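You operate a simulated robot arm through the tools that you are given. There is no shell and no other tool.

You are at the controls of a simulated robot arm. One attempt, no reset.

Task
Clear the float's deck, free it, then load it to the card's band.
Fine: bolt drawn out, the pointer rests in that band; both grey cylinders from the deck into the long white tray, the old weight back on a ring marked with its weight. Set down upright: grey cylinder.

It is judged by the outcome, as a careful person would: the job done as asked, and still so three seconds after it is handed in. It fails if anything else is knocked over, pushed out of place, dropped, spilled or broken.

Robot
A 6-joint arm with a fingered hand, fixed in place. Base frame: the origin is on the floor under the middle of its stand, x ahead of it, y to its left, z up. Readings come in mm, rad, newtons and seconds.
With the tool pointing down near the work surface it reaches from about 280 to 800 mm from the base axis. Its first joint turns from -2.897 to 2.897 rad. Payload 4 kg.
The TCP is the grasp point between the finger pads, 26 mm short of the fingertips. In the tool frame z runs along the fingers and y along their closing line. The gripper opens to 132 mm; its body begins 73 mm behind the TCP. The gripper is a hand of 5 fingers: y runs from the thumb to the fingers, the wrist lies at [0, 0, -239] in the tool frame, and closing takes about 1.5 s.
Orientation is that of the tool frame in the base frame, as a unit quaternion [x, y, z, w]. With the fingers straight down and closing along the base's y, the tool's x points along the base's -x, its y along +y and its z along -z.

Tools
- The arm moves only by the tool arm_command. Its argument "rows" is text: rows parted by semicolons, each of 6 numbers parted by spaces: the shift along the base's x, y, z in mm, then the turn, a rotation vector about the base's x, y, z in rad. In form: x y z wx wy wz; .... A call has 1 to 20 rows; each row is the pose to reach, as a shift and turn from the pose commanded when the call began. "gripper" is the gripper command, from -1 (shut) to 1 (fully open), values between in proportion, set as the call begins (left out, the last holds). Each row takes 0.2 s and may step no farther than 50 mm and 0.15 rad from the row before; otherwise, or with a gripper value out of range, the whole call is refused. Where a pose cannot be reached the arm comes as near as it can. A force on the tool above 50 N (or 10 N above the force at the start of the call, whichever is more), or a blocked arm, ends the call early, and 0.2 s more pass. Each finger travels about 45 mm/s and halts on what it meets, pressing with about 25 N; the grip force reading is that of the motor and also rises with nothing between the fingers. The clock runs only during rows and for 0.2 s after the last one: add rows that repeat a pose to give the fingers time. The reply holds the time, the measured pose of the TCP, the force on the tool along the base axes, the opening and the grip force, in the units named above and with some noise, with the torque about the TCP (base axes, N m) and any sound that the robot's microphone picked up, and new pictures: "pictures" is both (left out), scene, wrist or none.
- Cameras (640 x 400 px; columns grow to the right, rows downward): "scene" is fixed at [394.4, -501.6, 1644.1]; the picture's right is [0.98, -0.21, 0.00], its down [-0.20, -0.89, -0.41] and it looks along [0.09, 0.40, -0.91] (base axes); focal length 222 px, centre (320, 200). "wrist" rides on the gripper at [85, 2, -97] in the tool frame; the picture's right is [-0.02, 1.00, 0.00], its down [-0.75, -0.02, -0.66] and it looks along [-0.66, -0.01, 0.75] (tool axes); focal length 270 px, centre (320, 200). There is no depth. A picture from a camera that has moved, and an enlarged one, comes with that camera's place and axes in the base frame and with its lens. The place of the scene camera against the robot may be out by one fixed shift of up to 12 mm in any direction.
- set_fingers(finger1, finger2, finger3, finger4, thumb_bend): sets how far each is bent, from 0 (flat) to 100 (curled in); at 30 the hand is open as for a grip, at 70 the pads meet at the TCP. One left out holds its place. A second passes; each finger stops where it meets its share of the squeeze, and holds until it gets a number again. A gripper value or a shape takes the hand back. It gives what a move gives, with no picture; readings hold the bend of each and the force on the fingers (four entries, about 0 where the hand has none), thumb and palm.
- grasp_type(shape): the hand has 5 fingers and takes this shape, open, in about a second: jaw (thumb against the fingers, like two jaws); tri (thumb and two fingers); tip (a fingertip pinch); poke (one finger out to press); point (the index stretched); flat (the hand flat); cup (the hand cupped); fist (a fist). The gripper value then closes the fingers along that shape, each until it touches; the sizes above hold for jaw. It gives what a move gives, with no picture.
- zoom(camera, box): a new picture of the part [left, top, right, bottom] of that camera's present view, enlarged. It takes no simulated time.
- hand_in(): hands the job in; it is judged then, once.

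Places have to be worked out from the pictures, the camera data and where the tool is seen. Open the gripper and draw the arm clear of the work before you hand the job in, unless the task says otherwise.

The tools are called after ">>>" by a JSON object that holds its "op" and its "data". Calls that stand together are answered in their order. arm_command: Moves the arm, as the interface text tells. Its arguments: {"type":"object","properties":{"rows":{"type":"string"},"gripper":{"type":"number"},"pictures":{"type":"string","enum":["both","scene","wrist","none"]}},"required":["rows"]} The other tools are called the same way: grasp_type (shape) gives the hand a shape; set_fingers (finger1, finger2, finger3, finger4, thumb_bend) moves the fingers one by one; zoom (camera, box) takes an enlarged picture of a part of a camera's view; hand_in () hands the job in.

At the start:

```text
t: 0.0
position: [305.8, -222.4, 1365.3]
tcp_rot: [0.001, 1.0, -0.001, 0.0]
contact_force: [0.0, -0.2, 0.2]
ft_torque: [0.0, 0.01, -0.01]
opening: 131.9
finger_force: 0.1
shape: jaw
bend: [30.0, 30.0, 30.0, 30.0, 30.0]
finger forces: [0.0, 0.0, 0.0, 0.0, 0.1, 0.0]
```

scene: 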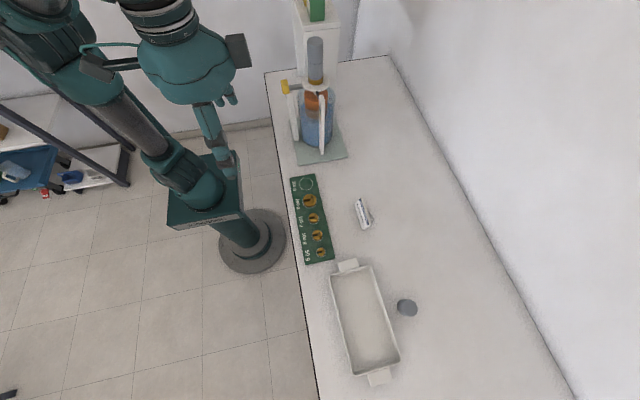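
wrist: 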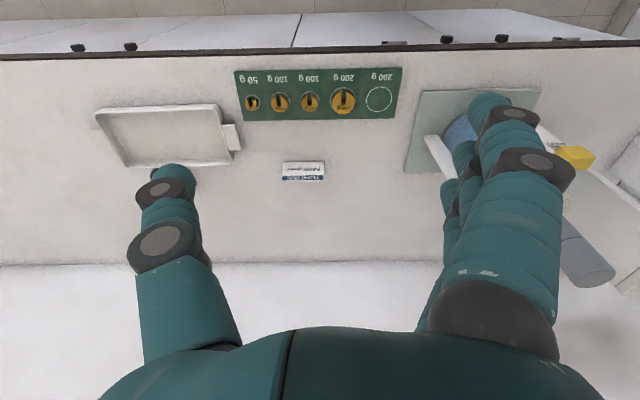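

I start by looking closer at the float device, the weight rack and the card in both cameras.

>>> {"op": "zoom", "data": {"camera": "scene", "box": [260, 0, 380, 75]}}

>>> {"op": "zoom", "data": {"camera": "scene", "box": [260, 70, 380, 170]}}

>>> {"op": "zoom", "data": {"camera": "scene", "box": [270, 165, 400, 270]}}

>>> {"op": "zoom", "data": {"camera": "wrist", "box": [220, 50, 420, 190]}}

>>> {"op": "zoom", "data": {"camera": "scene", "box": [310, 250, 450, 390]}}

```text
5.33 times, centred on (320, 38) of scene
camera zoom: at [394.4, -501.6, 1644.1], right [0.98, -0.21, 0.0], down [-0.2, -0.89, -0.41], along [0.09, 0.4, -0.91], focal length 1182 px, centre (320, 1067)
```

zoom: 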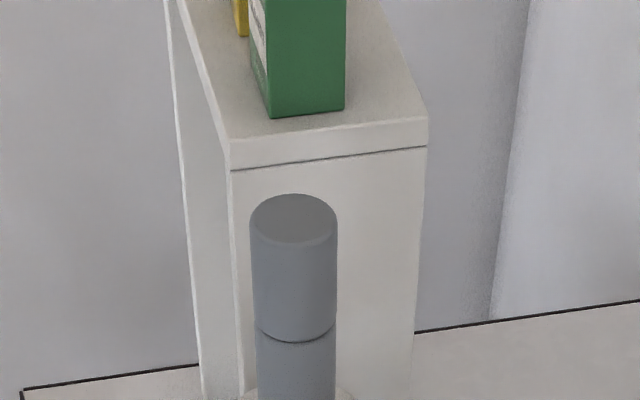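

```text
4.00 times, centred on (320, 120) of scene
camera zoom: at [394.4, -501.6, 1644.1], right [0.98, -0.21, 0.0], down [-0.2, -0.89, -0.41], along [0.09, 0.4, -0.91], focal length 886 px, centre (320, 520)
```

zoom: 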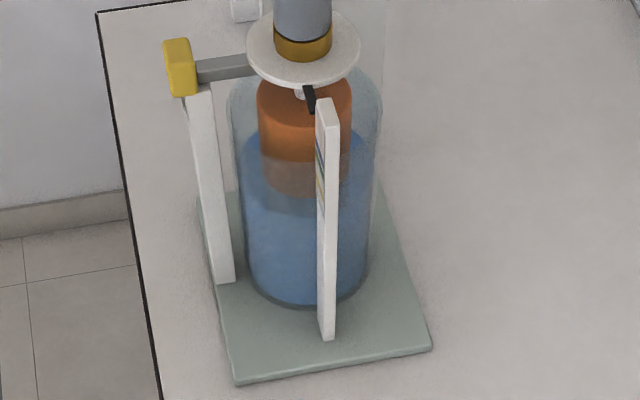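

```text
3.81 times, centred on (335, 218) of scene
camera zoom: at [394.4, -501.6, 1644.1], right [0.98, -0.21, 0.0], down [-0.2, -0.89, -0.41], along [0.09, 0.4, -0.91], focal length 844 px, centre (263, 133)
```

zoom: 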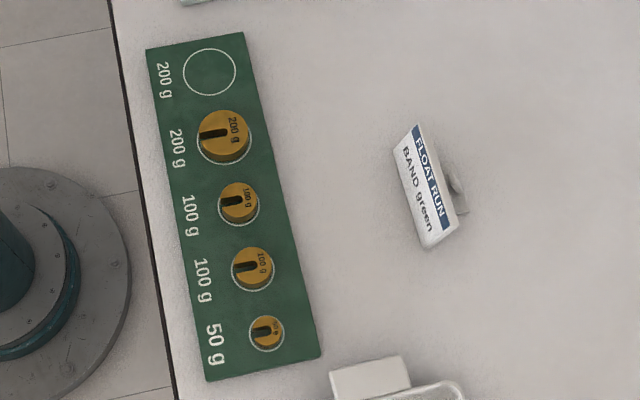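

```text
2.86 times, centred on (320, 120) of wrist
camera zoom: at [221.7, -221.5, 1461.9], right [0.02, 1.0, 0.0], down [0.75, -0.01, 0.66], along [0.66, -0.02, -0.75], focal length 772 px, centre (320, 429)
```

zoom: 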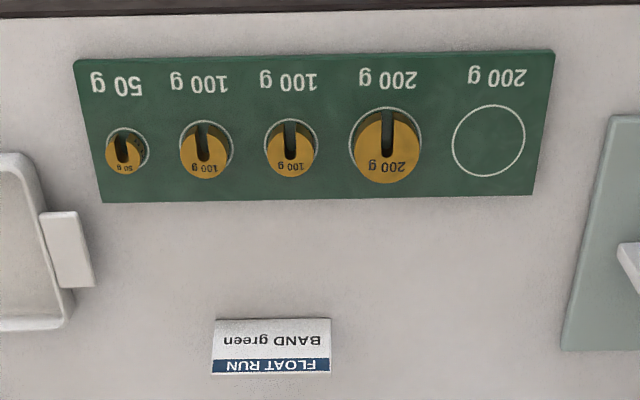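

```text
2.86 times, centred on (380, 320) of scene
camera zoom: at [394.4, -501.6, 1644.1], right [0.98, -0.21, 0.0], down [-0.2, -0.89, -0.41], along [0.09, 0.4, -0.91], focal length 633 px, centre (149, -143)
```

zoom: 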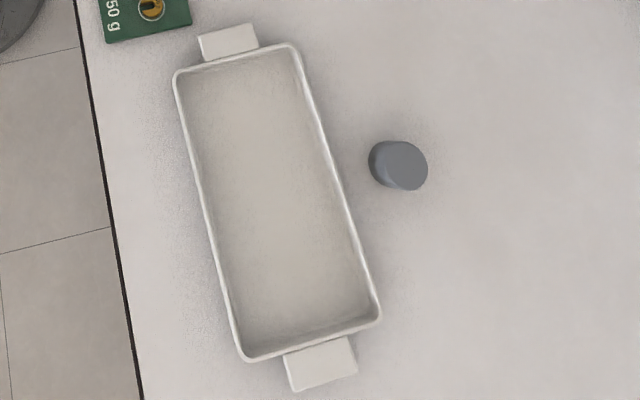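

The scene shows the locked float at about (516, 100) with its deck near z 1171. On the deck sit a gold weight and two grey cylinders, the rack is along x≈427, and the card says "BAND green". I'll move the hand to the robot side of the float and tilt it so the wrist camera can read the scale, the old weight and the bolt.

>>> {"op": "arm_command", "data": {"rows": "-5 40 -18 0 -0.086 0; -10 80 -37 0 -0.172 0; -15 120 -55 0 -0.257 0; -20 160 -74 0 -0.343 0; -25 200 -92 0 -0.429 0; -30 240 -110 0 -0.515 0; -36 282 -130 0 -0.6 0; -36 282 -130 0 -0.6 0", "pictures": "both"}}

```text
t: 2.0
position: [269.3, -71.4, 1243.4]
tcp_rot: [0.086, 0.95, -0.119, 0.277]
contact_force: [0.6, -0.5, 0.0]
ft_torque: [-0.04, 0.05, 0.0]
opening: 131.8
finger_force: 0.1
shape: jaw
bend: [30.0, 30.0, 30.0, 30.0, 30.0]
finger forces: [0.1, 0.0, 0.0, 0.0, 0.1, 0.0]
out of reach, approached as far as the arm can: row 3, 4, 5, 6, 7
stopped in row 8: the arm was blocked; the commanded pose is now the measured one
camera wrist: at [150.5, -34.8, 1274.0], right [0.24, 0.96, -0.17], down [0.29, 0.09, 0.95], along [0.93, -0.28, -0.25], focal length 270 px, centre (320, 200)
```

scene: 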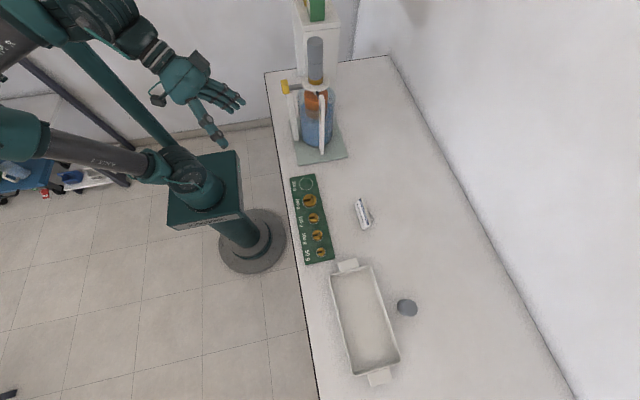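
wrist: 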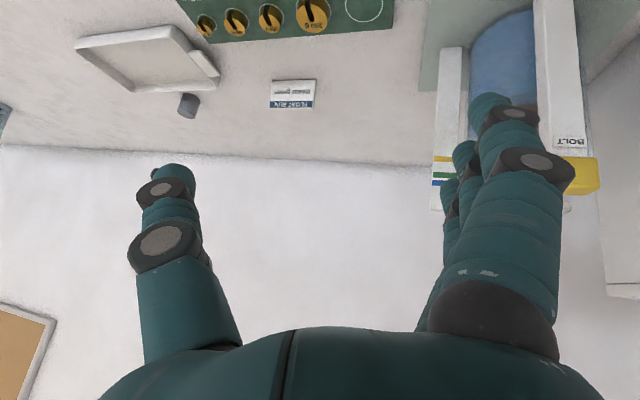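

The wrist picture is upside down (image down means world up), and the scale with yellow, green and blue bands is visible. I zoom in on it.

>>> {"op": "zoom", "data": {"camera": "wrist", "box": [400, 120, 640, 270]}}

>>> {"op": "zoom", "data": {"camera": "scene", "box": [280, 60, 350, 115]}}

```text
2.67 times, centred on (520, 195) of wrist
camera zoom: at [150.5, -34.8, 1274.0], right [0.24, 0.96, -0.17], down [0.29, 0.09, 0.95], along [0.93, -0.28, -0.25], focal length 721 px, centre (-213, 213)
```

zoom: 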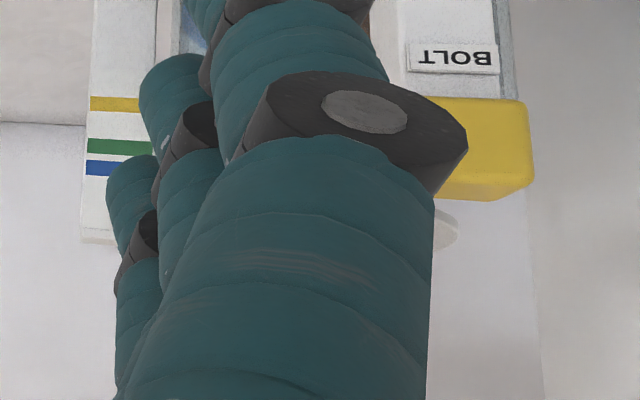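

```text
7.27 times, centred on (315, 88) of scene
camera zoom: at [394.4, -501.6, 1644.1], right [0.98, -0.21, 0.0], down [-0.2, -0.89, -0.41], along [0.09, 0.4, -0.91], focal length 1611 px, centre (356, 1018)
```

zoom: 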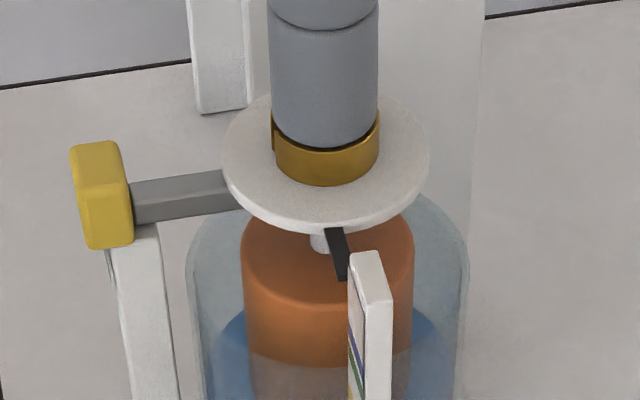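

The wrist pose came out near the arm's inner limit. I'll return the tool to pointing straight down at about (335, 50, 1253), where the camera should see the scale, bolt and deck between thumb and fingers.

>>> {"op": "arm_command", "data": {"rows": "20 10 5 0.0403 0.0938 0.0292; 35 30 8 0.0807 0.1877 0.0583; 45 50 9 0.121 0.2815 0.0875; 55 75 10 0.1613 0.3753 0.1167; 60 100 10 0.2017 0.4692 0.1458; 66 121 10 0.242 0.563 0.175; 66 121 10 0.242 0.563 0.175", "pictures": "wrist"}}

```text
t: 3.6
position: [345.2, 42.9, 1251.7]
tcp_rot: [0.004, 1.0, 0.001, 0.017]
contact_force: [1.1, -0.4, 0.1]
ft_torque: [0.0, 0.01, -0.02]
opening: 131.9
finger_force: 0.1
shape: jaw
bend: [30.0, 30.0, 30.0, 30.0, 30.0]
finger forces: [0.0, 0.0, 0.0, 0.0, 0.1, 0.0]
out of reach, approached as far as the arm can: row 6, 7
camera wrist: at [258.2, 44.0, 1345.1], right [0.03, 1.0, 0.0], down [0.73, -0.02, 0.68], along [0.68, -0.02, -0.73], focal length 270 px, centre (320, 200)
```

wrist: 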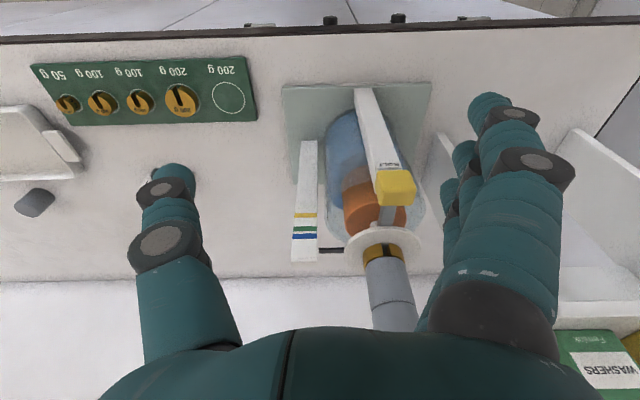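

>>> {"op": "zoom", "data": {"camera": "wrist", "box": [270, 150, 450, 340]}}

>>> {"op": "zoom", "data": {"camera": "wrist", "box": [500, 80, 640, 400]}}

>>> {"op": "zoom", "data": {"camera": "wrist", "box": [270, 70, 450, 210]}}

```text
2.11 times, centred on (360, 245) of wrist
camera zoom: at [258.2, 44.0, 1345.1], right [0.03, 1.0, 0.0], down [0.73, -0.02, 0.68], along [0.68, -0.02, -0.73], focal length 569 px, centre (236, 105)
```

zoom: 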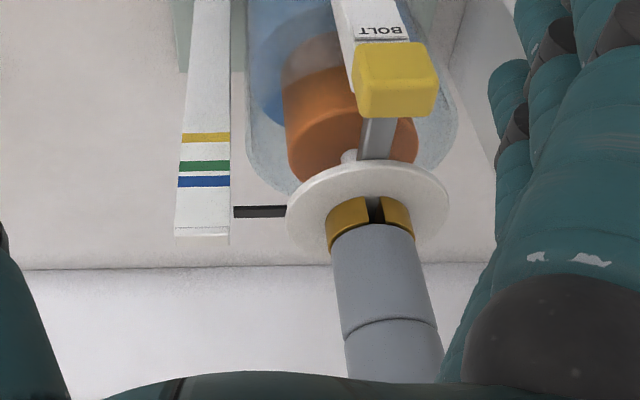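

```text
1.25 times, centred on (570, 240) of wrist
camera zoom: at [258.2, 44.0, 1345.1], right [0.03, 1.0, 0.0], down [0.73, -0.02, 0.68], along [0.68, -0.02, -0.73], focal length 338 px, centre (8, 150)
```

zoom: 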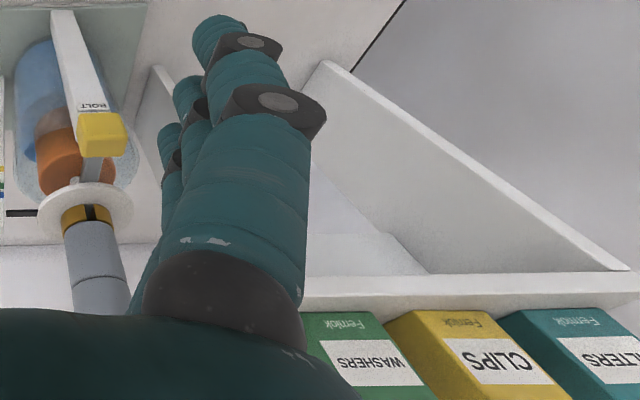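

```text
2.86 times, centred on (360, 140) of wrist
camera zoom: at [258.2, 44.0, 1345.1], right [0.03, 1.0, 0.0], down [0.73, -0.02, 0.68], along [0.68, -0.02, -0.73], focal length 772 px, centre (206, 371)
```

zoom: 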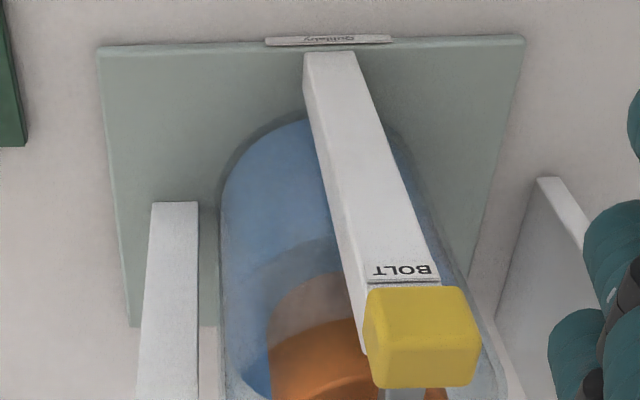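

The shelf with boxes (top at z≈1240, starting at y≈247) is beyond the float, and the black pointer sits above the blue band while the bolt locks it. Bands from the top are blue, green, yellow. I now rise and hover above the grey stack to centre on it.

>>> {"op": "arm_command", "data": {"rows": "10 0 50 0 0 0; 20 0 100 0 0 0; 60 15 110 0 0 0; 100 30 110 0 0 0; 140 45 110 0 0 0; 175 60 110 0 0 0; 175 60 110 0 0 0", "pictures": "both"}}

```text
refused: row 1 steps farther than a row can; nothing moved
```

The first step was slightly over 50 mm, so I resend it with smaller steps.

>>> {"op": "arm_command", "data": {"rows": "5 0 40 0 0 0; 10 0 80 0 0 0; 30 5 110 0 0 0; 65 20 110 0 0 0; 100 35 110 0 0 0; 140 50 110 0 0 0; 175 60 110 0 0 0; 175 60 110 0 0 0", "pictures": "both"}}

```text
t: 5.4
position: [513.4, 104.1, 1348.0]
tcp_rot: [0.0, 1.0, 0.001, 0.002]
contact_force: [0.6, 0.2, 0.2]
ft_torque: [-0.02, -0.02, 0.03]
opening: 132.1
finger_force: 0.1
shape: jaw
bend: [30.0, 30.0, 30.0, 30.0, 30.0]
finger forces: [0.0, 0.0, 0.1, 0.0, 0.0, 0.1]
out of reach, approached as far as the arm can: row 7, 8
camera wrist: at [428.6, 103.9, 1444.1], right [0.02, 1.0, 0.0], down [0.75, -0.02, 0.66], along [0.66, -0.01, -0.75], focal length 270 px, centre (320, 200)
```

scene: 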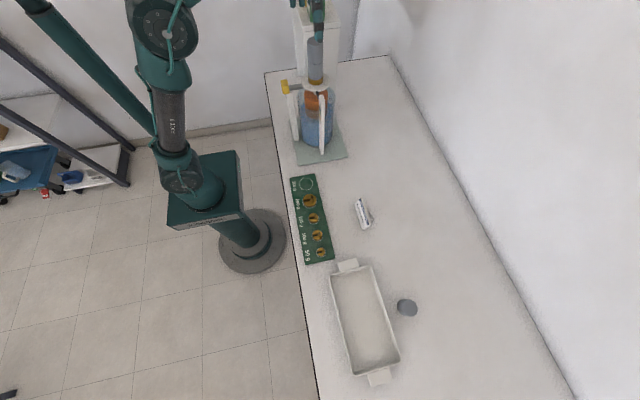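
wrist: 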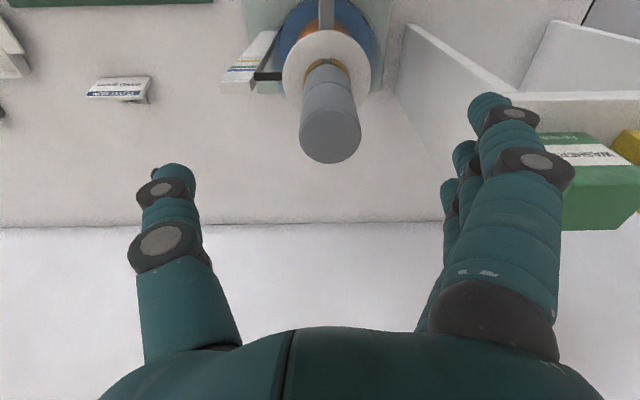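

The hand is hovering over the stack at its upper reach limit. I zoom in to measure the grey cylinders' place and height.

>>> {"op": "zoom", "data": {"camera": "wrist", "box": [220, 0, 420, 180]}}

>>> {"op": "zoom", "data": {"camera": "scene", "box": [280, 0, 360, 100]}}

```text
2.22 times, centred on (320, 90) of wrist
camera zoom: at [428.6, 103.9, 1444.1], right [0.02, 1.0, 0.0], down [0.75, -0.02, 0.66], along [0.66, -0.01, -0.75], focal length 601 px, centre (320, 444)
```

zoom: 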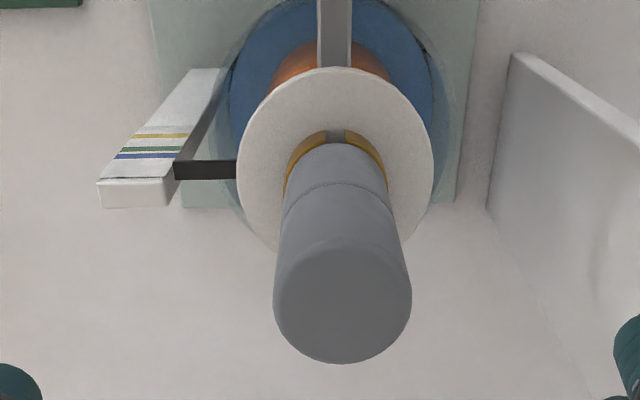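

```text
4.00 times, centred on (320, 50) of scene
camera zoom: at [394.4, -501.6, 1644.1], right [0.98, -0.21, 0.0], down [-0.2, -0.89, -0.41], along [0.09, 0.4, -0.91], focal length 886 px, centre (320, 800)
```

zoom: 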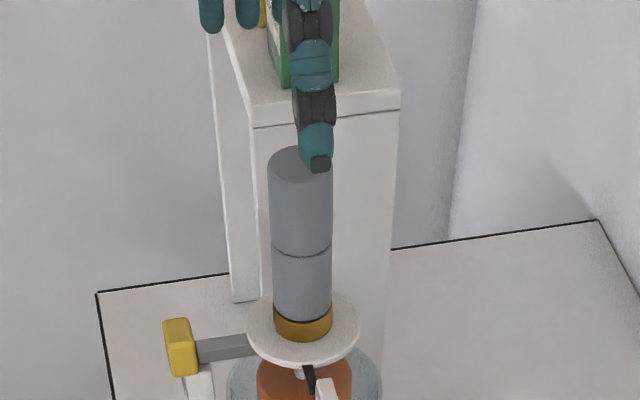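

From two wrist views I put the stack axis at about (515, 110): deck z≈1153, seam ≈1228, top ≈1280, cylinder diameter ≈41. I descend to just above it and recheck the centring.

>>> {"op": "arm_command", "data": {"rows": "4 0 -30 0 0 0; 4 0 -55 0 0 0; 4 0 -55 0 0 0", "pictures": "both"}}

```text
t: 6.2
position: [517.4, 102.8, 1292.2]
tcp_rot: [-0.001, 1.0, 0.0, 0.0]
contact_force: [0.6, 0.5, 0.6]
ft_torque: [0.04, -0.01, 0.04]
opening: 131.8
finger_force: 0.1
shape: jaw
bend: [30.0, 30.0, 30.0, 30.0, 30.0]
finger forces: [0.0, 0.0, 0.0, 0.0, 0.0, 0.0]
camera wrist: at [433.3, 103.5, 1387.8], right [0.02, 1.0, 0.0], down [0.75, -0.02, 0.66], along [0.66, -0.01, -0.75], focal length 270 px, centre (320, 200)
```

scene: 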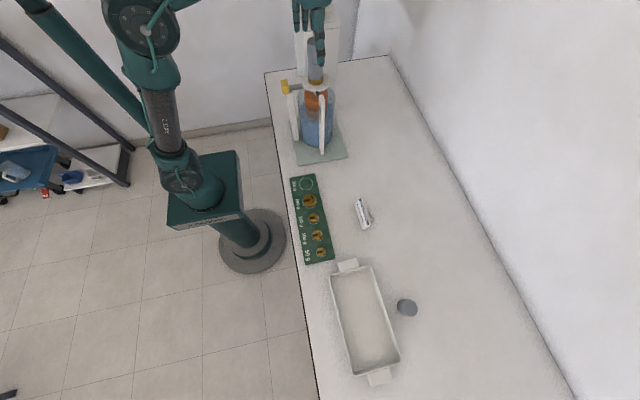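
wrist: 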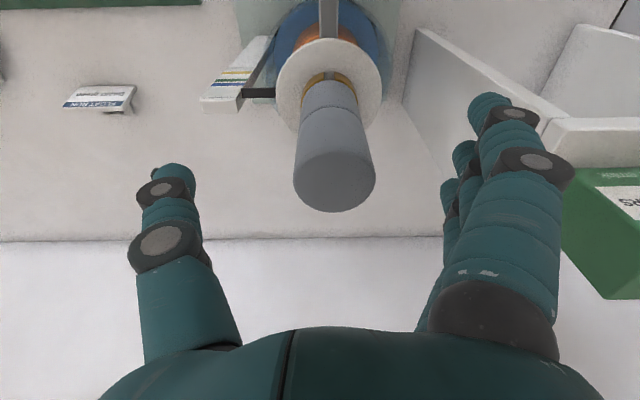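

>>> {"op": "zoom", "data": {"camera": "wrist", "box": [240, 60, 440, 220]}}

```text
2.50 times, centred on (340, 140) of wrist
camera zoom: at [433.3, 103.5, 1387.8], right [0.02, 1.0, 0.0], down [0.75, -0.02, 0.66], along [0.66, -0.01, -0.75], focal length 676 px, centre (270, 350)
```

zoom: 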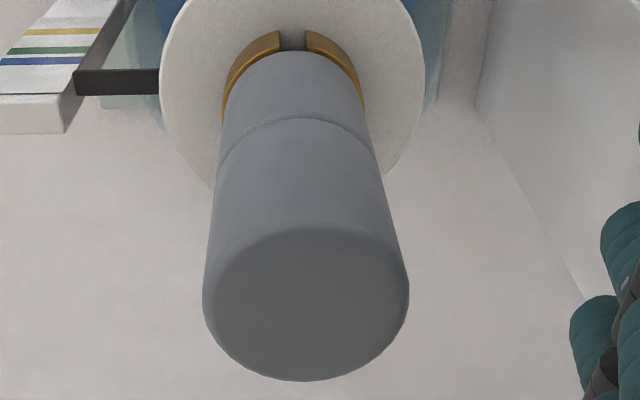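

The top disc is about 7 mm to +y of the tool axis and 2 mm nearer in x. I shift to align, and lower so the pads straddle the upper cylinder (TCP z≈1263).

>>> {"op": "arm_command", "data": {"rows": "-2 7 0 0 0 0; -2 7 -15 0 0 0; -2 7 -29 0 0 0; -2 7 -29 0 0 0", "pictures": "wrist"}}

```text
t: 7.2
position: [514.0, 108.6, 1263.2]
tcp_rot: [-0.001, 1.0, 0.001, 0.001]
contact_force: [0.3, 0.2, -0.4]
ft_torque: [-0.02, 0.0, -0.04]
opening: 131.9
finger_force: 0.1
shape: jaw
bend: [30.0, 30.0, 30.0, 30.0, 30.0]
finger forces: [0.1, 0.1, 0.0, 0.1, 0.0, 0.1]
camera wrist: at [430.7, 110.1, 1359.9], right [0.02, 1.0, 0.0], down [0.75, -0.02, 0.66], along [0.66, -0.01, -0.75], focal length 270 px, centre (320, 200)
```

wrist: 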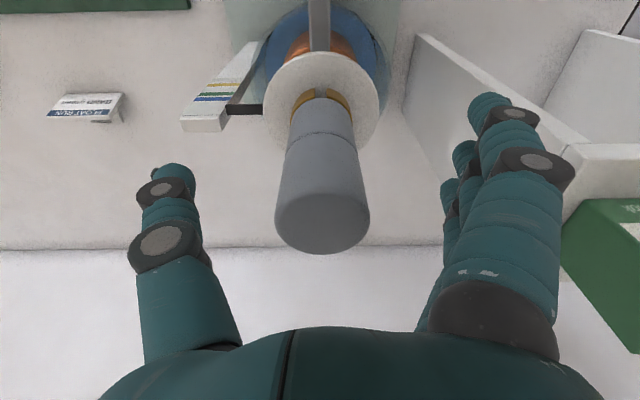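

Alignment is good: the disc is centred within about 1–2 mm. I close the hand on the upper cylinder.

>>> {"op": "arm_command", "data": {"rows": "0 0 0 0 0 0; 0 0 0 0 0 0; 0 0 0 0 0 0; 0 0 0 0 0 0; 0 0 0 0 0 0; 0 0 0 0 0 0; 0 0 0 0 0 0; 0 0 0 0 0 0", "gripper": -1, "pictures": "both"}}

```text
t: 9.0
position: [514.7, 108.4, 1264.0]
tcp_rot: [0.0, 1.0, 0.001, 0.0]
contact_force: [0.2, -1.3, 0.7]
ft_torque: [0.02, 0.0, -0.01]
opening: 21.8
finger_force: 13.3
shape: jaw
bend: [64.0, 73.0, 73.0, 64.0, 70.0]
finger forces: [0.0, 4.0, 5.1, 0.4, 9.8, 0.0]
camera wrist: at [430.8, 110.0, 1359.9], right [0.02, 1.0, 0.0], down [0.75, -0.02, 0.66], along [0.66, -0.01, -0.75], focal length 270 px, centre (320, 200)
```

scene: 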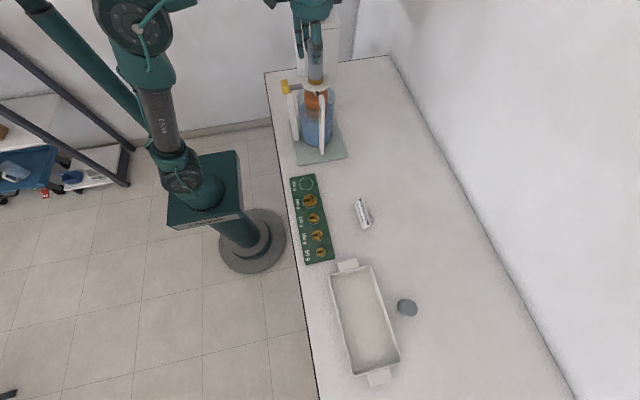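
wrist: 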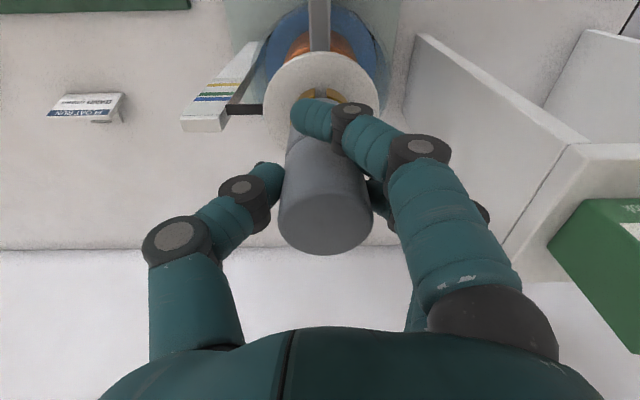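

>>> {"op": "zoom", "data": {"camera": "wrist", "box": [220, 60, 440, 270]}}

>>> {"op": "zoom", "data": {"camera": "scene", "box": [280, 0, 360, 100]}}

```text
1.90 times, centred on (330, 165) of wrist
camera zoom: at [430.8, 110.0, 1359.9], right [0.02, 1.0, 0.0], down [0.75, -0.02, 0.66], along [0.66, -0.01, -0.75], focal length 515 px, centre (301, 267)
```

zoom: 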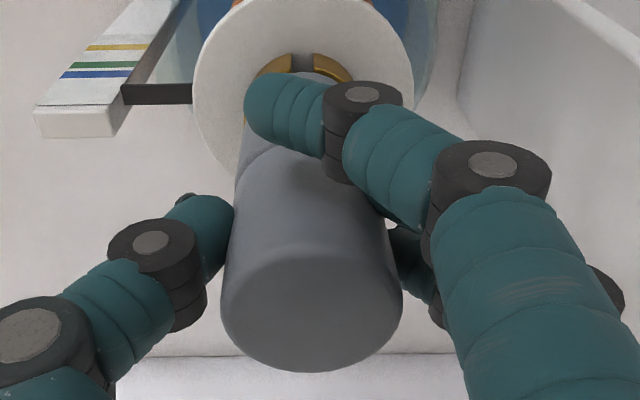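

```text
4.00 times, centred on (320, 50) of scene
camera zoom: at [394.4, -501.6, 1644.1], right [0.98, -0.21, 0.0], down [-0.2, -0.89, -0.41], along [0.09, 0.4, -0.91], focal length 886 px, centre (320, 800)
```

zoom: 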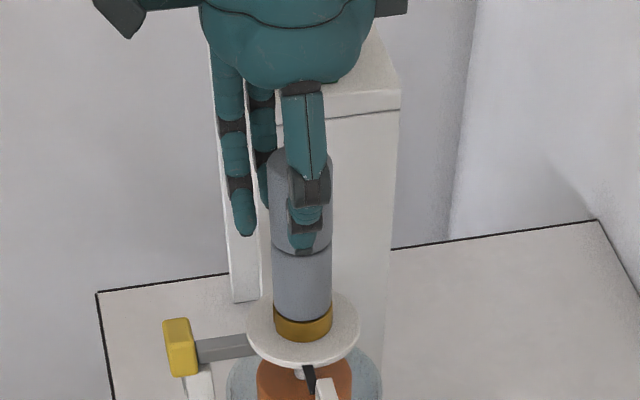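

The thumb tip reaches right down to the seam between the two cylinders, so I open part way, raise by 8 mm and close again, so that only the upper cylinder is gripped.

>>> {"op": "arm_command", "data": {"rows": "0 0 0 0 0 0; 0 0 0 0 0 0; 0 0 0 0 0 0; 0 0 0 0 0 0; 0 0 0 0 0 0; -1 0 4 0 0 0; -1 0 8 0 0 0; -1 0 8 0 0 0", "gripper": 0.3, "pictures": "wrist"}}

>>> {"op": "arm_command", "data": {"rows": "0 0 0 0 0 0; 0 0 0 0 0 0; 0 0 0 0 0 0; 0 0 0 0 0 0; 0 0 0 0 0 0; 0 0 0 0 0 0; 0 0 0 0 0 0; 0 0 0 0 0 0", "gripper": -1, "pictures": "both"}}

>>> {"op": "zoom", "data": {"camera": "scene", "box": [280, 0, 360, 100]}}

```text
t: 10.8
position: [514.4, 108.9, 1272.7]
tcp_rot: [-0.001, 1.0, 0.0, -0.001]
contact_force: [0.9, -0.7, -0.5]
ft_torque: [-0.01, -0.06, 0.0]
opening: 85.5
finger_force: 0.0
shape: jaw
bend: [70.0, 70.0, 70.0, 70.0, 67.0]
finger forces: [0.0, 0.0, 0.0, 0.0, 0.0, 0.0]
camera wrist: at [430.0, 109.8, 1369.1], right [0.02, 1.0, 0.0], down [0.75, -0.01, 0.66], along [0.66, -0.01, -0.75], focal length 270 px, centre (320, 200)
```

wrist: 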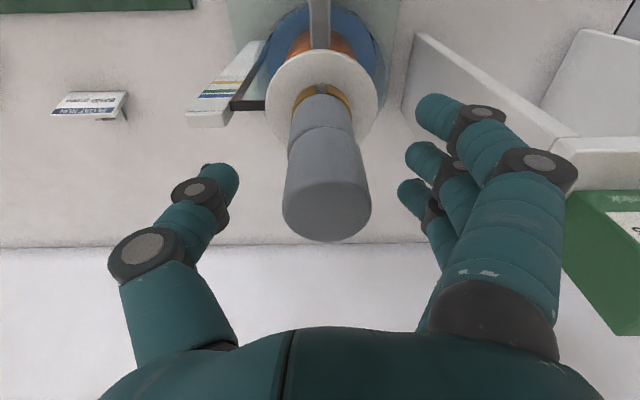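

```text
t: 12.6
position: [514.5, 108.3, 1272.6]
tcp_rot: [-0.001, 1.0, 0.0, 0.001]
contact_force: [-0.5, -0.9, 2.3]
ft_torque: [-0.01, -0.03, 0.0]
opening: 20.4
finger_force: 24.7
shape: jaw
bend: [66.0, 72.0, 73.0, 65.0, 71.0]
finger forces: [0.1, 8.2, 9.4, 1.7, 19.7, 0.1]
camera wrist: at [429.9, 109.7, 1369.2], right [0.02, 1.0, 0.0], down [0.75, -0.02, 0.66], along [0.66, -0.01, -0.75], focal length 270 px, centre (320, 200)
```

scene: 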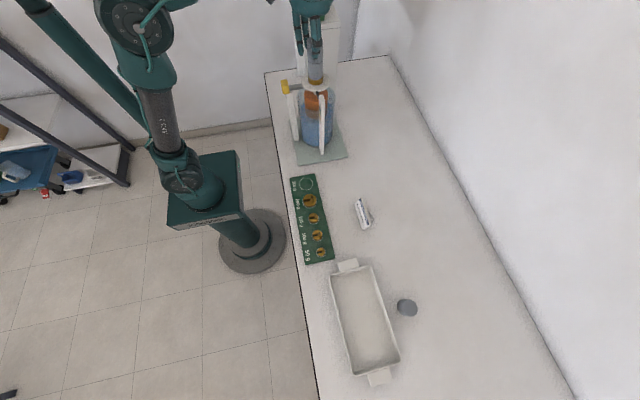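
wrist: 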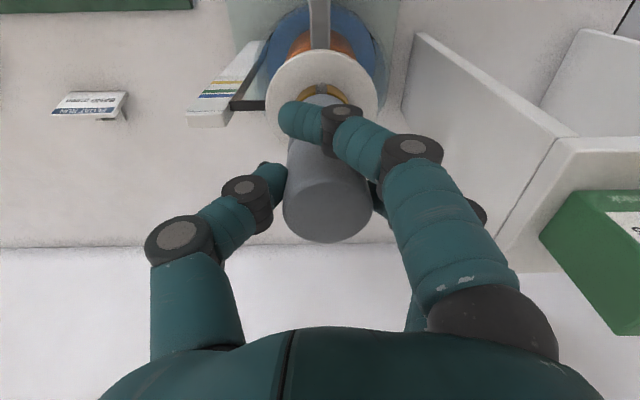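

```text
4.00 times, centred on (320, 50) of scene
camera zoom: at [394.4, -501.6, 1644.1], right [0.98, -0.21, 0.0], down [-0.2, -0.89, -0.41], along [0.09, 0.4, -0.91], focal length 886 px, centre (320, 800)
```

zoom: 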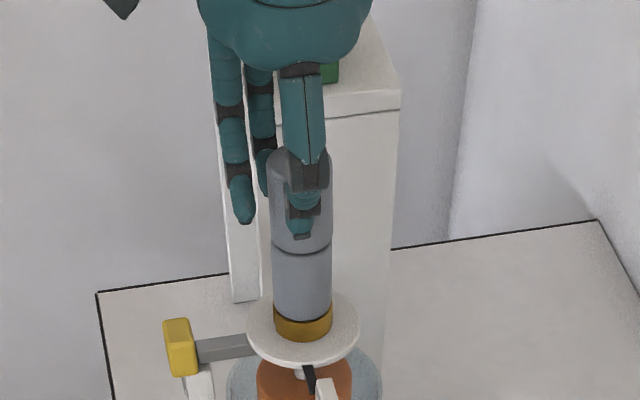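

The grip is now clearly on the upper cylinder only (≈20 N). I lift it straight up.

>>> {"op": "arm_command", "data": {"rows": "0 0 10 0 0 0; 0 0 25 0 0 0; 0 0 45 0 0 0; 0 0 55 0 0 0; 0 0 55 0 0 0", "pictures": "both"}}

>>> {"op": "zoom", "data": {"camera": "scene", "box": [280, 0, 360, 100]}}

```text
t: 13.8
position: [514.5, 108.3, 1329.2]
tcp_rot: [-0.001, 1.0, 0.002, 0.0]
contact_force: [-0.5, -0.3, -1.3]
ft_torque: [0.05, 0.0, -0.01]
opening: 19.8
finger_force: 25.1
shape: jaw
bend: [66.0, 72.0, 72.0, 65.0, 71.0]
finger forces: [0.1, 8.3, 9.5, 1.5, 19.0, 0.0]
camera wrist: at [430.0, 109.6, 1424.5], right [0.02, 1.0, 0.0], down [0.75, -0.01, 0.66], along [0.66, -0.01, -0.75], focal length 270 px, centre (320, 200)
```

scene: 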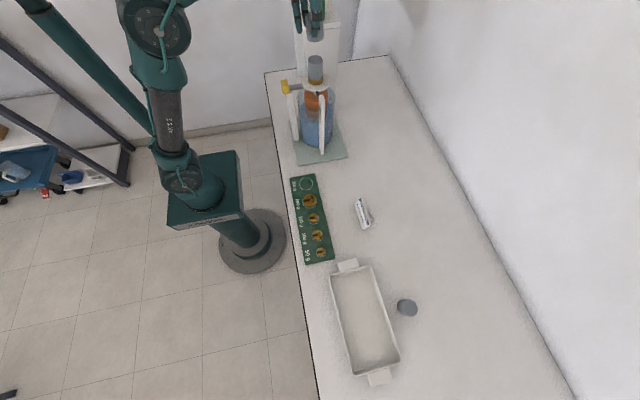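
wrist: 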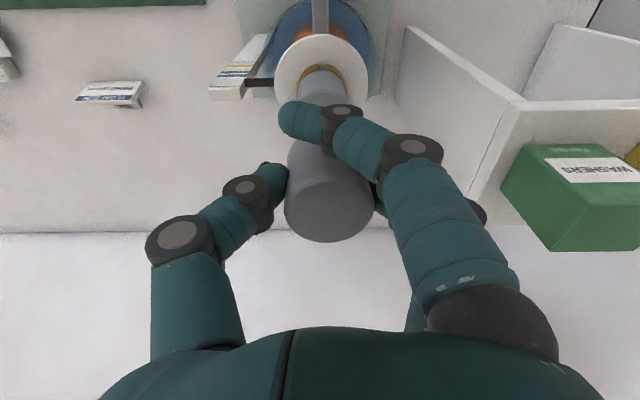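

```text
4.00 times, centred on (320, 50) of scene
camera zoom: at [394.4, -501.6, 1644.1], right [0.98, -0.21, 0.0], down [-0.2, -0.89, -0.41], along [0.09, 0.4, -0.91], focal length 886 px, centre (320, 800)
```

zoom: 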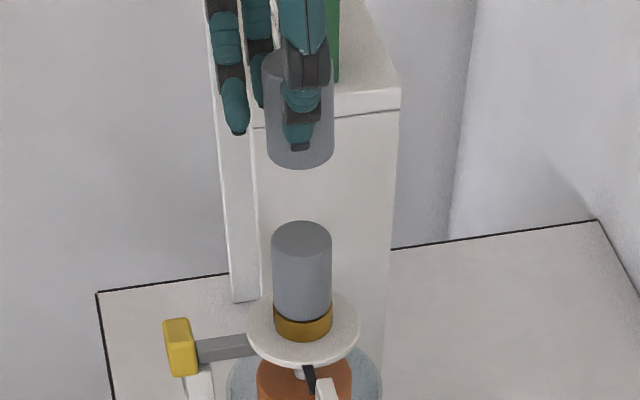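

The upper cylinder is lifted cleanly and the lower one is undisturbed. I carry it round toward the tray, descending as I go, to hover at about (500, -540, 1075).

>>> {"op": "arm_command", "data": {"rows": "-5 -38 0 0 0 0; -10 -83 -3 0 0 0; -14 -128 -13 0 0 0; -14 -168 -38 0 0 0; -14 -208 -66 0 0 0; -14 -248 -94 0 0 0; -14 -288 -122 0 0 0; -14 -328 -150 0 0 0; -14 -368 -178 0 0 0; -14 -408 -203 0 0 0; -14 -453 -223 0 0 0; -14 -498 -238 0 0 0; -14 -543 -248 0 0 0; -14 -583 -253 0 0 0; -14 -618 -253 0 0 0; -14 -648 -253 0 0 0; -14 -648 -253 0 0 0", "pictures": "both"}}

```text
t: 17.4
position: [502.0, -541.3, 1075.8]
tcp_rot: [-0.001, 1.0, 0.001, 0.0]
contact_force: [0.2, 0.2, -0.8]
ft_torque: [-0.02, 0.03, -0.01]
opening: 19.5
finger_force: 24.6
shape: jaw
bend: [66.0, 72.0, 72.0, 65.0, 71.0]
finger forces: [0.1, 7.7, 9.9, 1.7, 18.8, 0.0]
camera wrist: at [417.4, -540.3, 1170.5], right [0.02, 1.0, 0.0], down [0.75, -0.01, 0.66], along [0.66, -0.01, -0.75], focal length 270 px, centre (320, 200)
```

scene: 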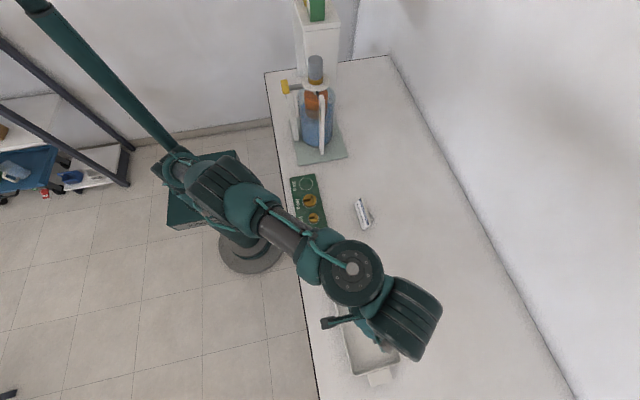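
wrist: 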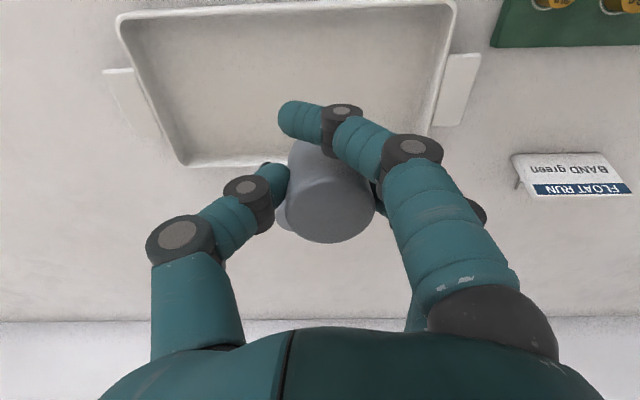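

The cylinder is held upright over the tray (rim spans about x 440–567, y −683…−449). I move over the far half at (498, −592) and lower part way to check the clearances.

>>> {"op": "arm_command", "data": {"rows": "-2 -30 0 0 0 0; -4 -51 -5 0 0 0; -4 -51 -40 0 0 0; -4 -51 -70 0 0 0; -4 -51 -85 0 0 0; -4 -51 -85 0 0 0", "pictures": "both"}}

>>> {"op": "zoom", "data": {"camera": "scene", "box": [310, 250, 450, 390]}}

```text
t: 18.8
position: [496.7, -589.6, 989.3]
tcp_rot: [-0.001, 1.0, 0.001, 0.0]
contact_force: [0.4, 1.0, -1.2]
ft_torque: [0.02, 0.02, 0.03]
opening: 19.6
finger_force: 24.4
shape: jaw
bend: [66.0, 72.0, 72.0, 65.0, 71.0]
finger forces: [0.0, 7.5, 9.9, 1.8, 18.6, 0.1]
out of reach, approached as far as the arm can: row 2
camera wrist: at [413.3, -589.5, 1085.6], right [0.02, 1.0, 0.0], down [0.75, -0.01, 0.66], along [0.66, -0.01, -0.75], focal length 270 px, centre (320, 200)
```

scene: 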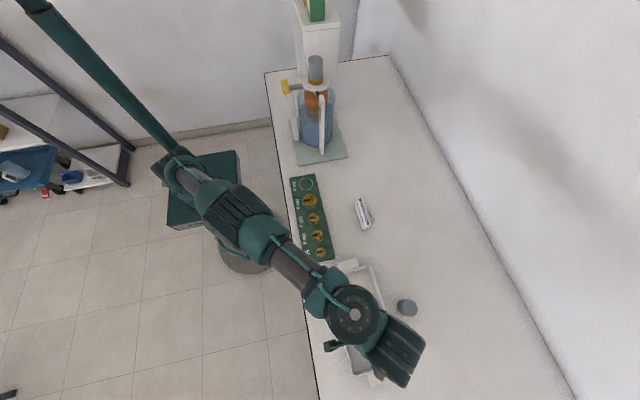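
wrist: 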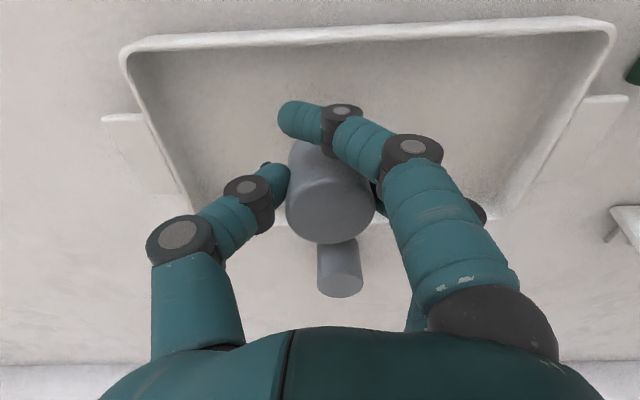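

```text
2.86 times, centred on (380, 320) of scene
camera zoom: at [394.4, -501.6, 1644.1], right [0.98, -0.21, 0.0], down [-0.2, -0.89, -0.41], along [0.09, 0.4, -0.91], focal length 633 px, centre (149, -143)
```

zoom: 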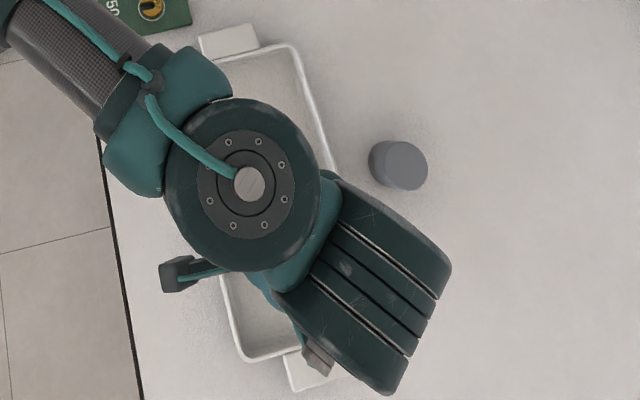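

Clear around the tray and the separate cylinder at (630, −575). I lower in small steps, watching the vertical force for touchdown on the tray floor.

>>> {"op": "arm_command", "data": {"rows": "0 0 -6 0 0 0; 0 0 -12 0 0 0; 0 0 -18 0 0 0; 0 0 -18 0 0 0", "pictures": "wrist"}}

```text
t: 19.8
position: [497.5, -591.5, 972.3]
tcp_rot: [-0.001, 1.0, 0.001, 0.001]
contact_force: [-0.6, 0.3, -1.5]
ft_torque: [0.02, -0.01, -0.01]
opening: 19.5
finger_force: 24.6
shape: jaw
bend: [66.0, 72.0, 72.0, 65.0, 71.0]
finger forces: [0.0, 7.5, 9.9, 1.7, 18.6, 0.1]
camera wrist: at [412.2, -589.9, 1067.9], right [0.02, 1.0, 0.0], down [0.75, -0.01, 0.66], along [0.66, -0.01, -0.75], focal length 270 px, centre (320, 200)
```

wrist: 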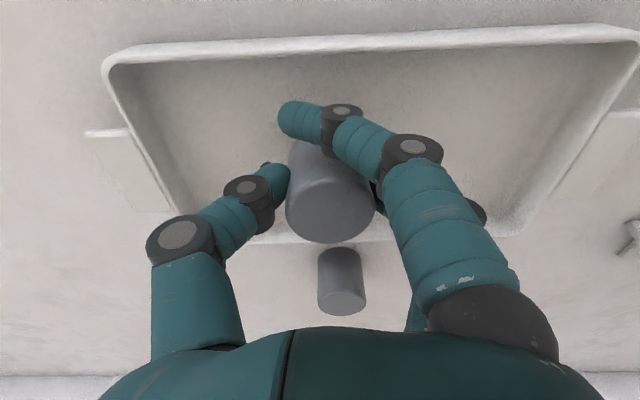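

No contact yet. The loose cylinder's top suggests the table is near z≈900, so the floor should be reached around TCP z≈948. I continue down gently.

>>> {"op": "arm_command", "data": {"rows": "0 0 -6 0 0 0; 0 0 -11 0 0 0; 0 0 -15 0 0 0; 0 0 -15 0 0 0", "pictures": "none"}}

>>> {"op": "arm_command", "data": {"rows": "0 0 -2 0 0 0; 0 0 -4 0 0 0; 0 0 -4 0 0 0", "pictures": "wrist"}}

```text
t: 20.8
position: [496.1, -590.3, 957.8]
tcp_rot: [-0.001, 1.0, 0.001, 0.0]
contact_force: [-0.3, -0.9, -2.1]
ft_torque: [0.01, 0.0, -0.01]
opening: 19.4
finger_force: 25.5
shape: jaw
bend: [66.0, 72.0, 72.0, 65.0, 71.0]
finger forces: [0.0, 7.4, 9.9, 1.9, 18.6, 0.1]
```

```text
t: 21.6
position: [496.9, -591.2, 953.0]
tcp_rot: [-0.002, 1.0, 0.001, 0.001]
contact_force: [-0.6, 0.1, -1.0]
ft_torque: [0.0, 0.01, -0.04]
opening: 19.6
finger_force: 24.9
shape: jaw
bend: [66.0, 72.0, 72.0, 65.0, 71.0]
finger forces: [0.1, 7.5, 9.9, 1.8, 18.6, 0.0]
camera wrist: at [412.6, -588.9, 1049.5], right [0.02, 1.0, 0.0], down [0.75, -0.02, 0.66], along [0.66, -0.01, -0.75], focal length 270 px, centre (320, 200)
```

wrist: 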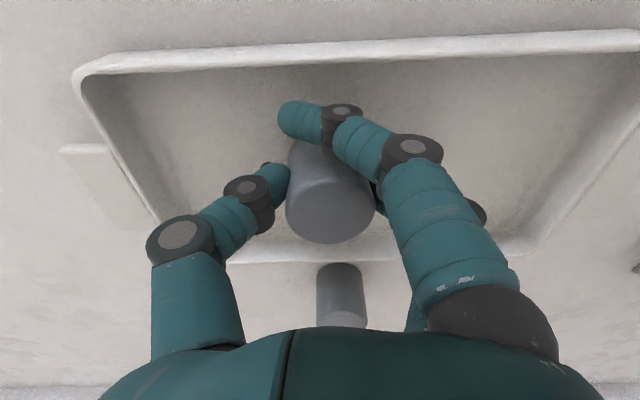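

>>> {"op": "arm_command", "data": {"rows": "0 0 -2 0 0 0; 0 0 -4 0 0 0; 0 0 -4 0 0 0", "pictures": "none"}}

```text
t: 22.4
position: [497.6, -590.7, 949.9]
tcp_rot: [-0.001, 1.0, 0.0, 0.001]
contact_force: [0.9, -1.4, 10.4]
ft_torque: [0.18, -0.03, -0.03]
opening: 19.8
finger_force: 24.7
shape: jaw
bend: [66.0, 72.0, 73.0, 66.0, 71.0]
finger forces: [0.1, 8.1, 10.2, 2.6, 21.2, 0.1]
```

Contact (10 N up) at z≈950: the cylinder stands on the tray floor. I open the fingers moderately to release it and then look.

>>> {"op": "arm_command", "data": {"rows": "0 0 1 0 0 0; 0 0 1 0 0 0; 0 0 1 0 0 0; 0 0 1 0 0 0; 0 0 1 0 0 0; 0 0 1 0 0 0", "gripper": 0.1, "pictures": "wrist"}}

```text
t: 23.8
position: [496.2, -589.8, 949.3]
tcp_rot: [-0.001, 1.0, 0.0, 0.0]
contact_force: [-0.1, 0.9, -0.6]
ft_torque: [0.03, -0.01, 0.0]
opening: 71.5
finger_force: 0.0
shape: jaw
bend: [72.0, 72.0, 72.0, 72.0, 70.0]
finger forces: [0.0, 0.0, 0.1, 0.1, 0.0, 0.1]
camera wrist: at [412.7, -589.0, 1045.7], right [0.02, 1.0, 0.0], down [0.75, -0.01, 0.66], along [0.66, -0.01, -0.75], focal length 270 px, centre (320, 200)
```

wrist: 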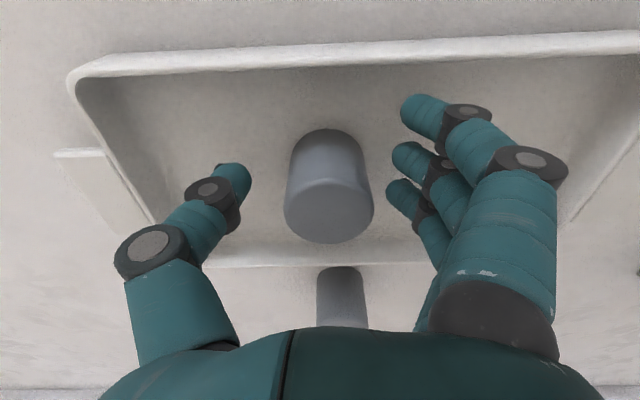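

Released and standing upright. I lift straight up first, clear of the cylinder.

>>> {"op": "arm_command", "data": {"rows": "0 0 20 0 0 0; 0 0 50 0 0 0; 0 0 90 0 0 0; 0 0 130 0 0 0", "pictures": "wrist"}}

```text
t: 24.8
position: [493.2, -585.4, 1054.3]
tcp_rot: [-0.001, 1.0, 0.003, -0.002]
contact_force: [-0.4, -0.6, -1.8]
ft_torque: [0.03, 0.0, -0.01]
opening: 72.3
finger_force: 0.2
shape: jaw
bend: [72.0, 72.0, 72.0, 72.0, 70.0]
finger forces: [0.0, 0.0, 0.1, 0.0, 0.0, 0.0]
out of reach, approached as far as the arm can: row 4
camera wrist: at [408.8, -585.0, 1150.4], right [0.02, 1.0, 0.01], down [0.75, -0.02, 0.66], along [0.66, -0.01, -0.75], focal length 270 px, centre (320, 200)
```

wrist: 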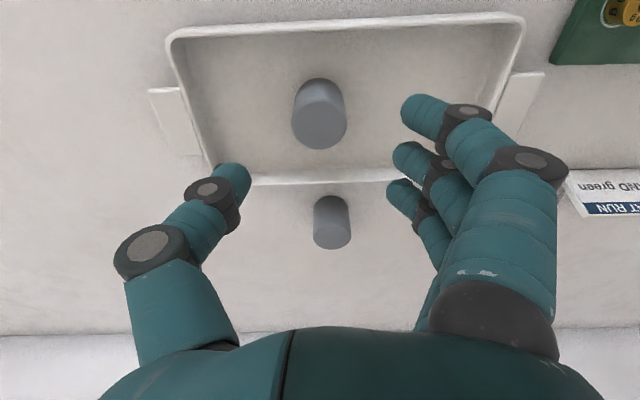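

The cylinder stands in the tray. I go back to hover above the second cylinder on the deck, with the hand opened wider.

>>> {"op": "arm_command", "data": {"rows": "1 45 10 0 0 0; 2 90 20 0 0 0; 3 135 32 0 0 0; 4 180 48 0 0 0; 5 225 66 0 0 0; 6 270 85 0 0 0; 7 315 105 0 0 0; 8 360 125 0 0 0; 9 405 145 0 0 0; 10 450 165 0 0 0; 11 495 185 0 0 0; 12 540 205 0 0 0; 13 585 225 0 0 0; 16 630 232 0 0 0; 19 670 232 0 0 0; 21 694 232 0 0 0; 21 694 232 0 0 0", "gripper": 0.6, "pictures": "both"}}

>>> {"op": "zoom", "data": {"camera": "wrist", "box": [240, 60, 440, 220]}}

```text
t: 28.4
position: [513.4, 109.2, 1288.0]
tcp_rot: [0.0, 1.0, 0.0, -0.001]
contact_force: [0.0, -0.2, 0.2]
ft_torque: [-0.02, -0.01, 0.01]
opening: 104.8
finger_force: 0.0
shape: jaw
bend: [59.0, 59.0, 59.0, 59.0, 55.0]
finger forces: [0.0, 0.0, 0.0, 0.0, 0.0, 0.0]
camera wrist: at [430.0, 110.8, 1384.6], right [0.02, 1.0, 0.0], down [0.75, -0.02, 0.66], along [0.66, -0.01, -0.75], focal length 270 px, centre (320, 200)
```

scene: 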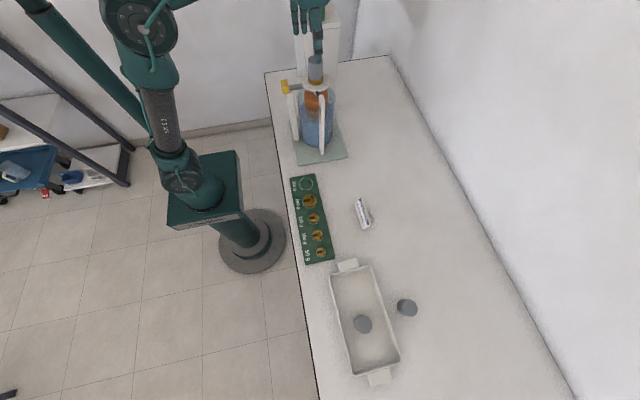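
wrist: 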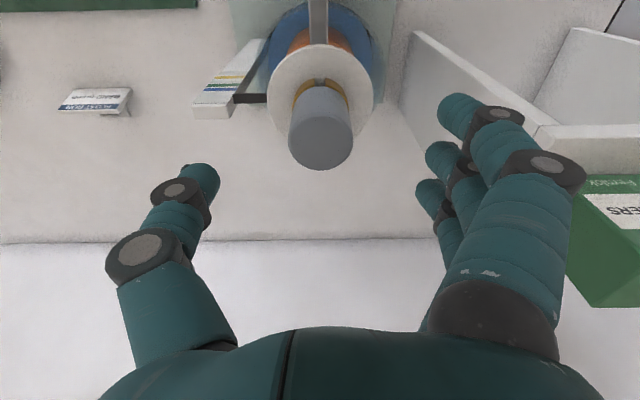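

```text
2.50 times, centred on (340, 140) of wrist
camera zoom: at [430.0, 110.8, 1384.6], right [0.02, 1.0, 0.0], down [0.75, -0.02, 0.66], along [0.66, -0.01, -0.75], focal length 676 px, centre (270, 350)
```

zoom: 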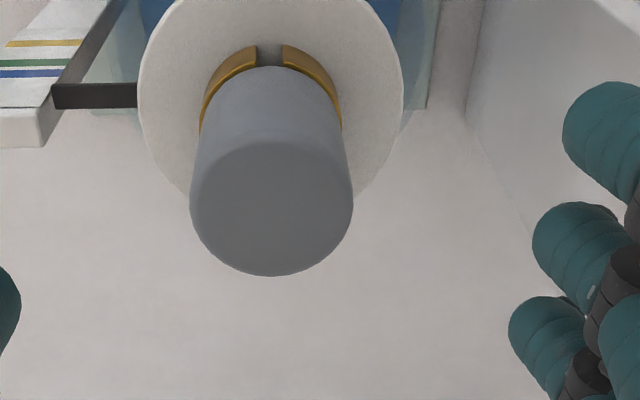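

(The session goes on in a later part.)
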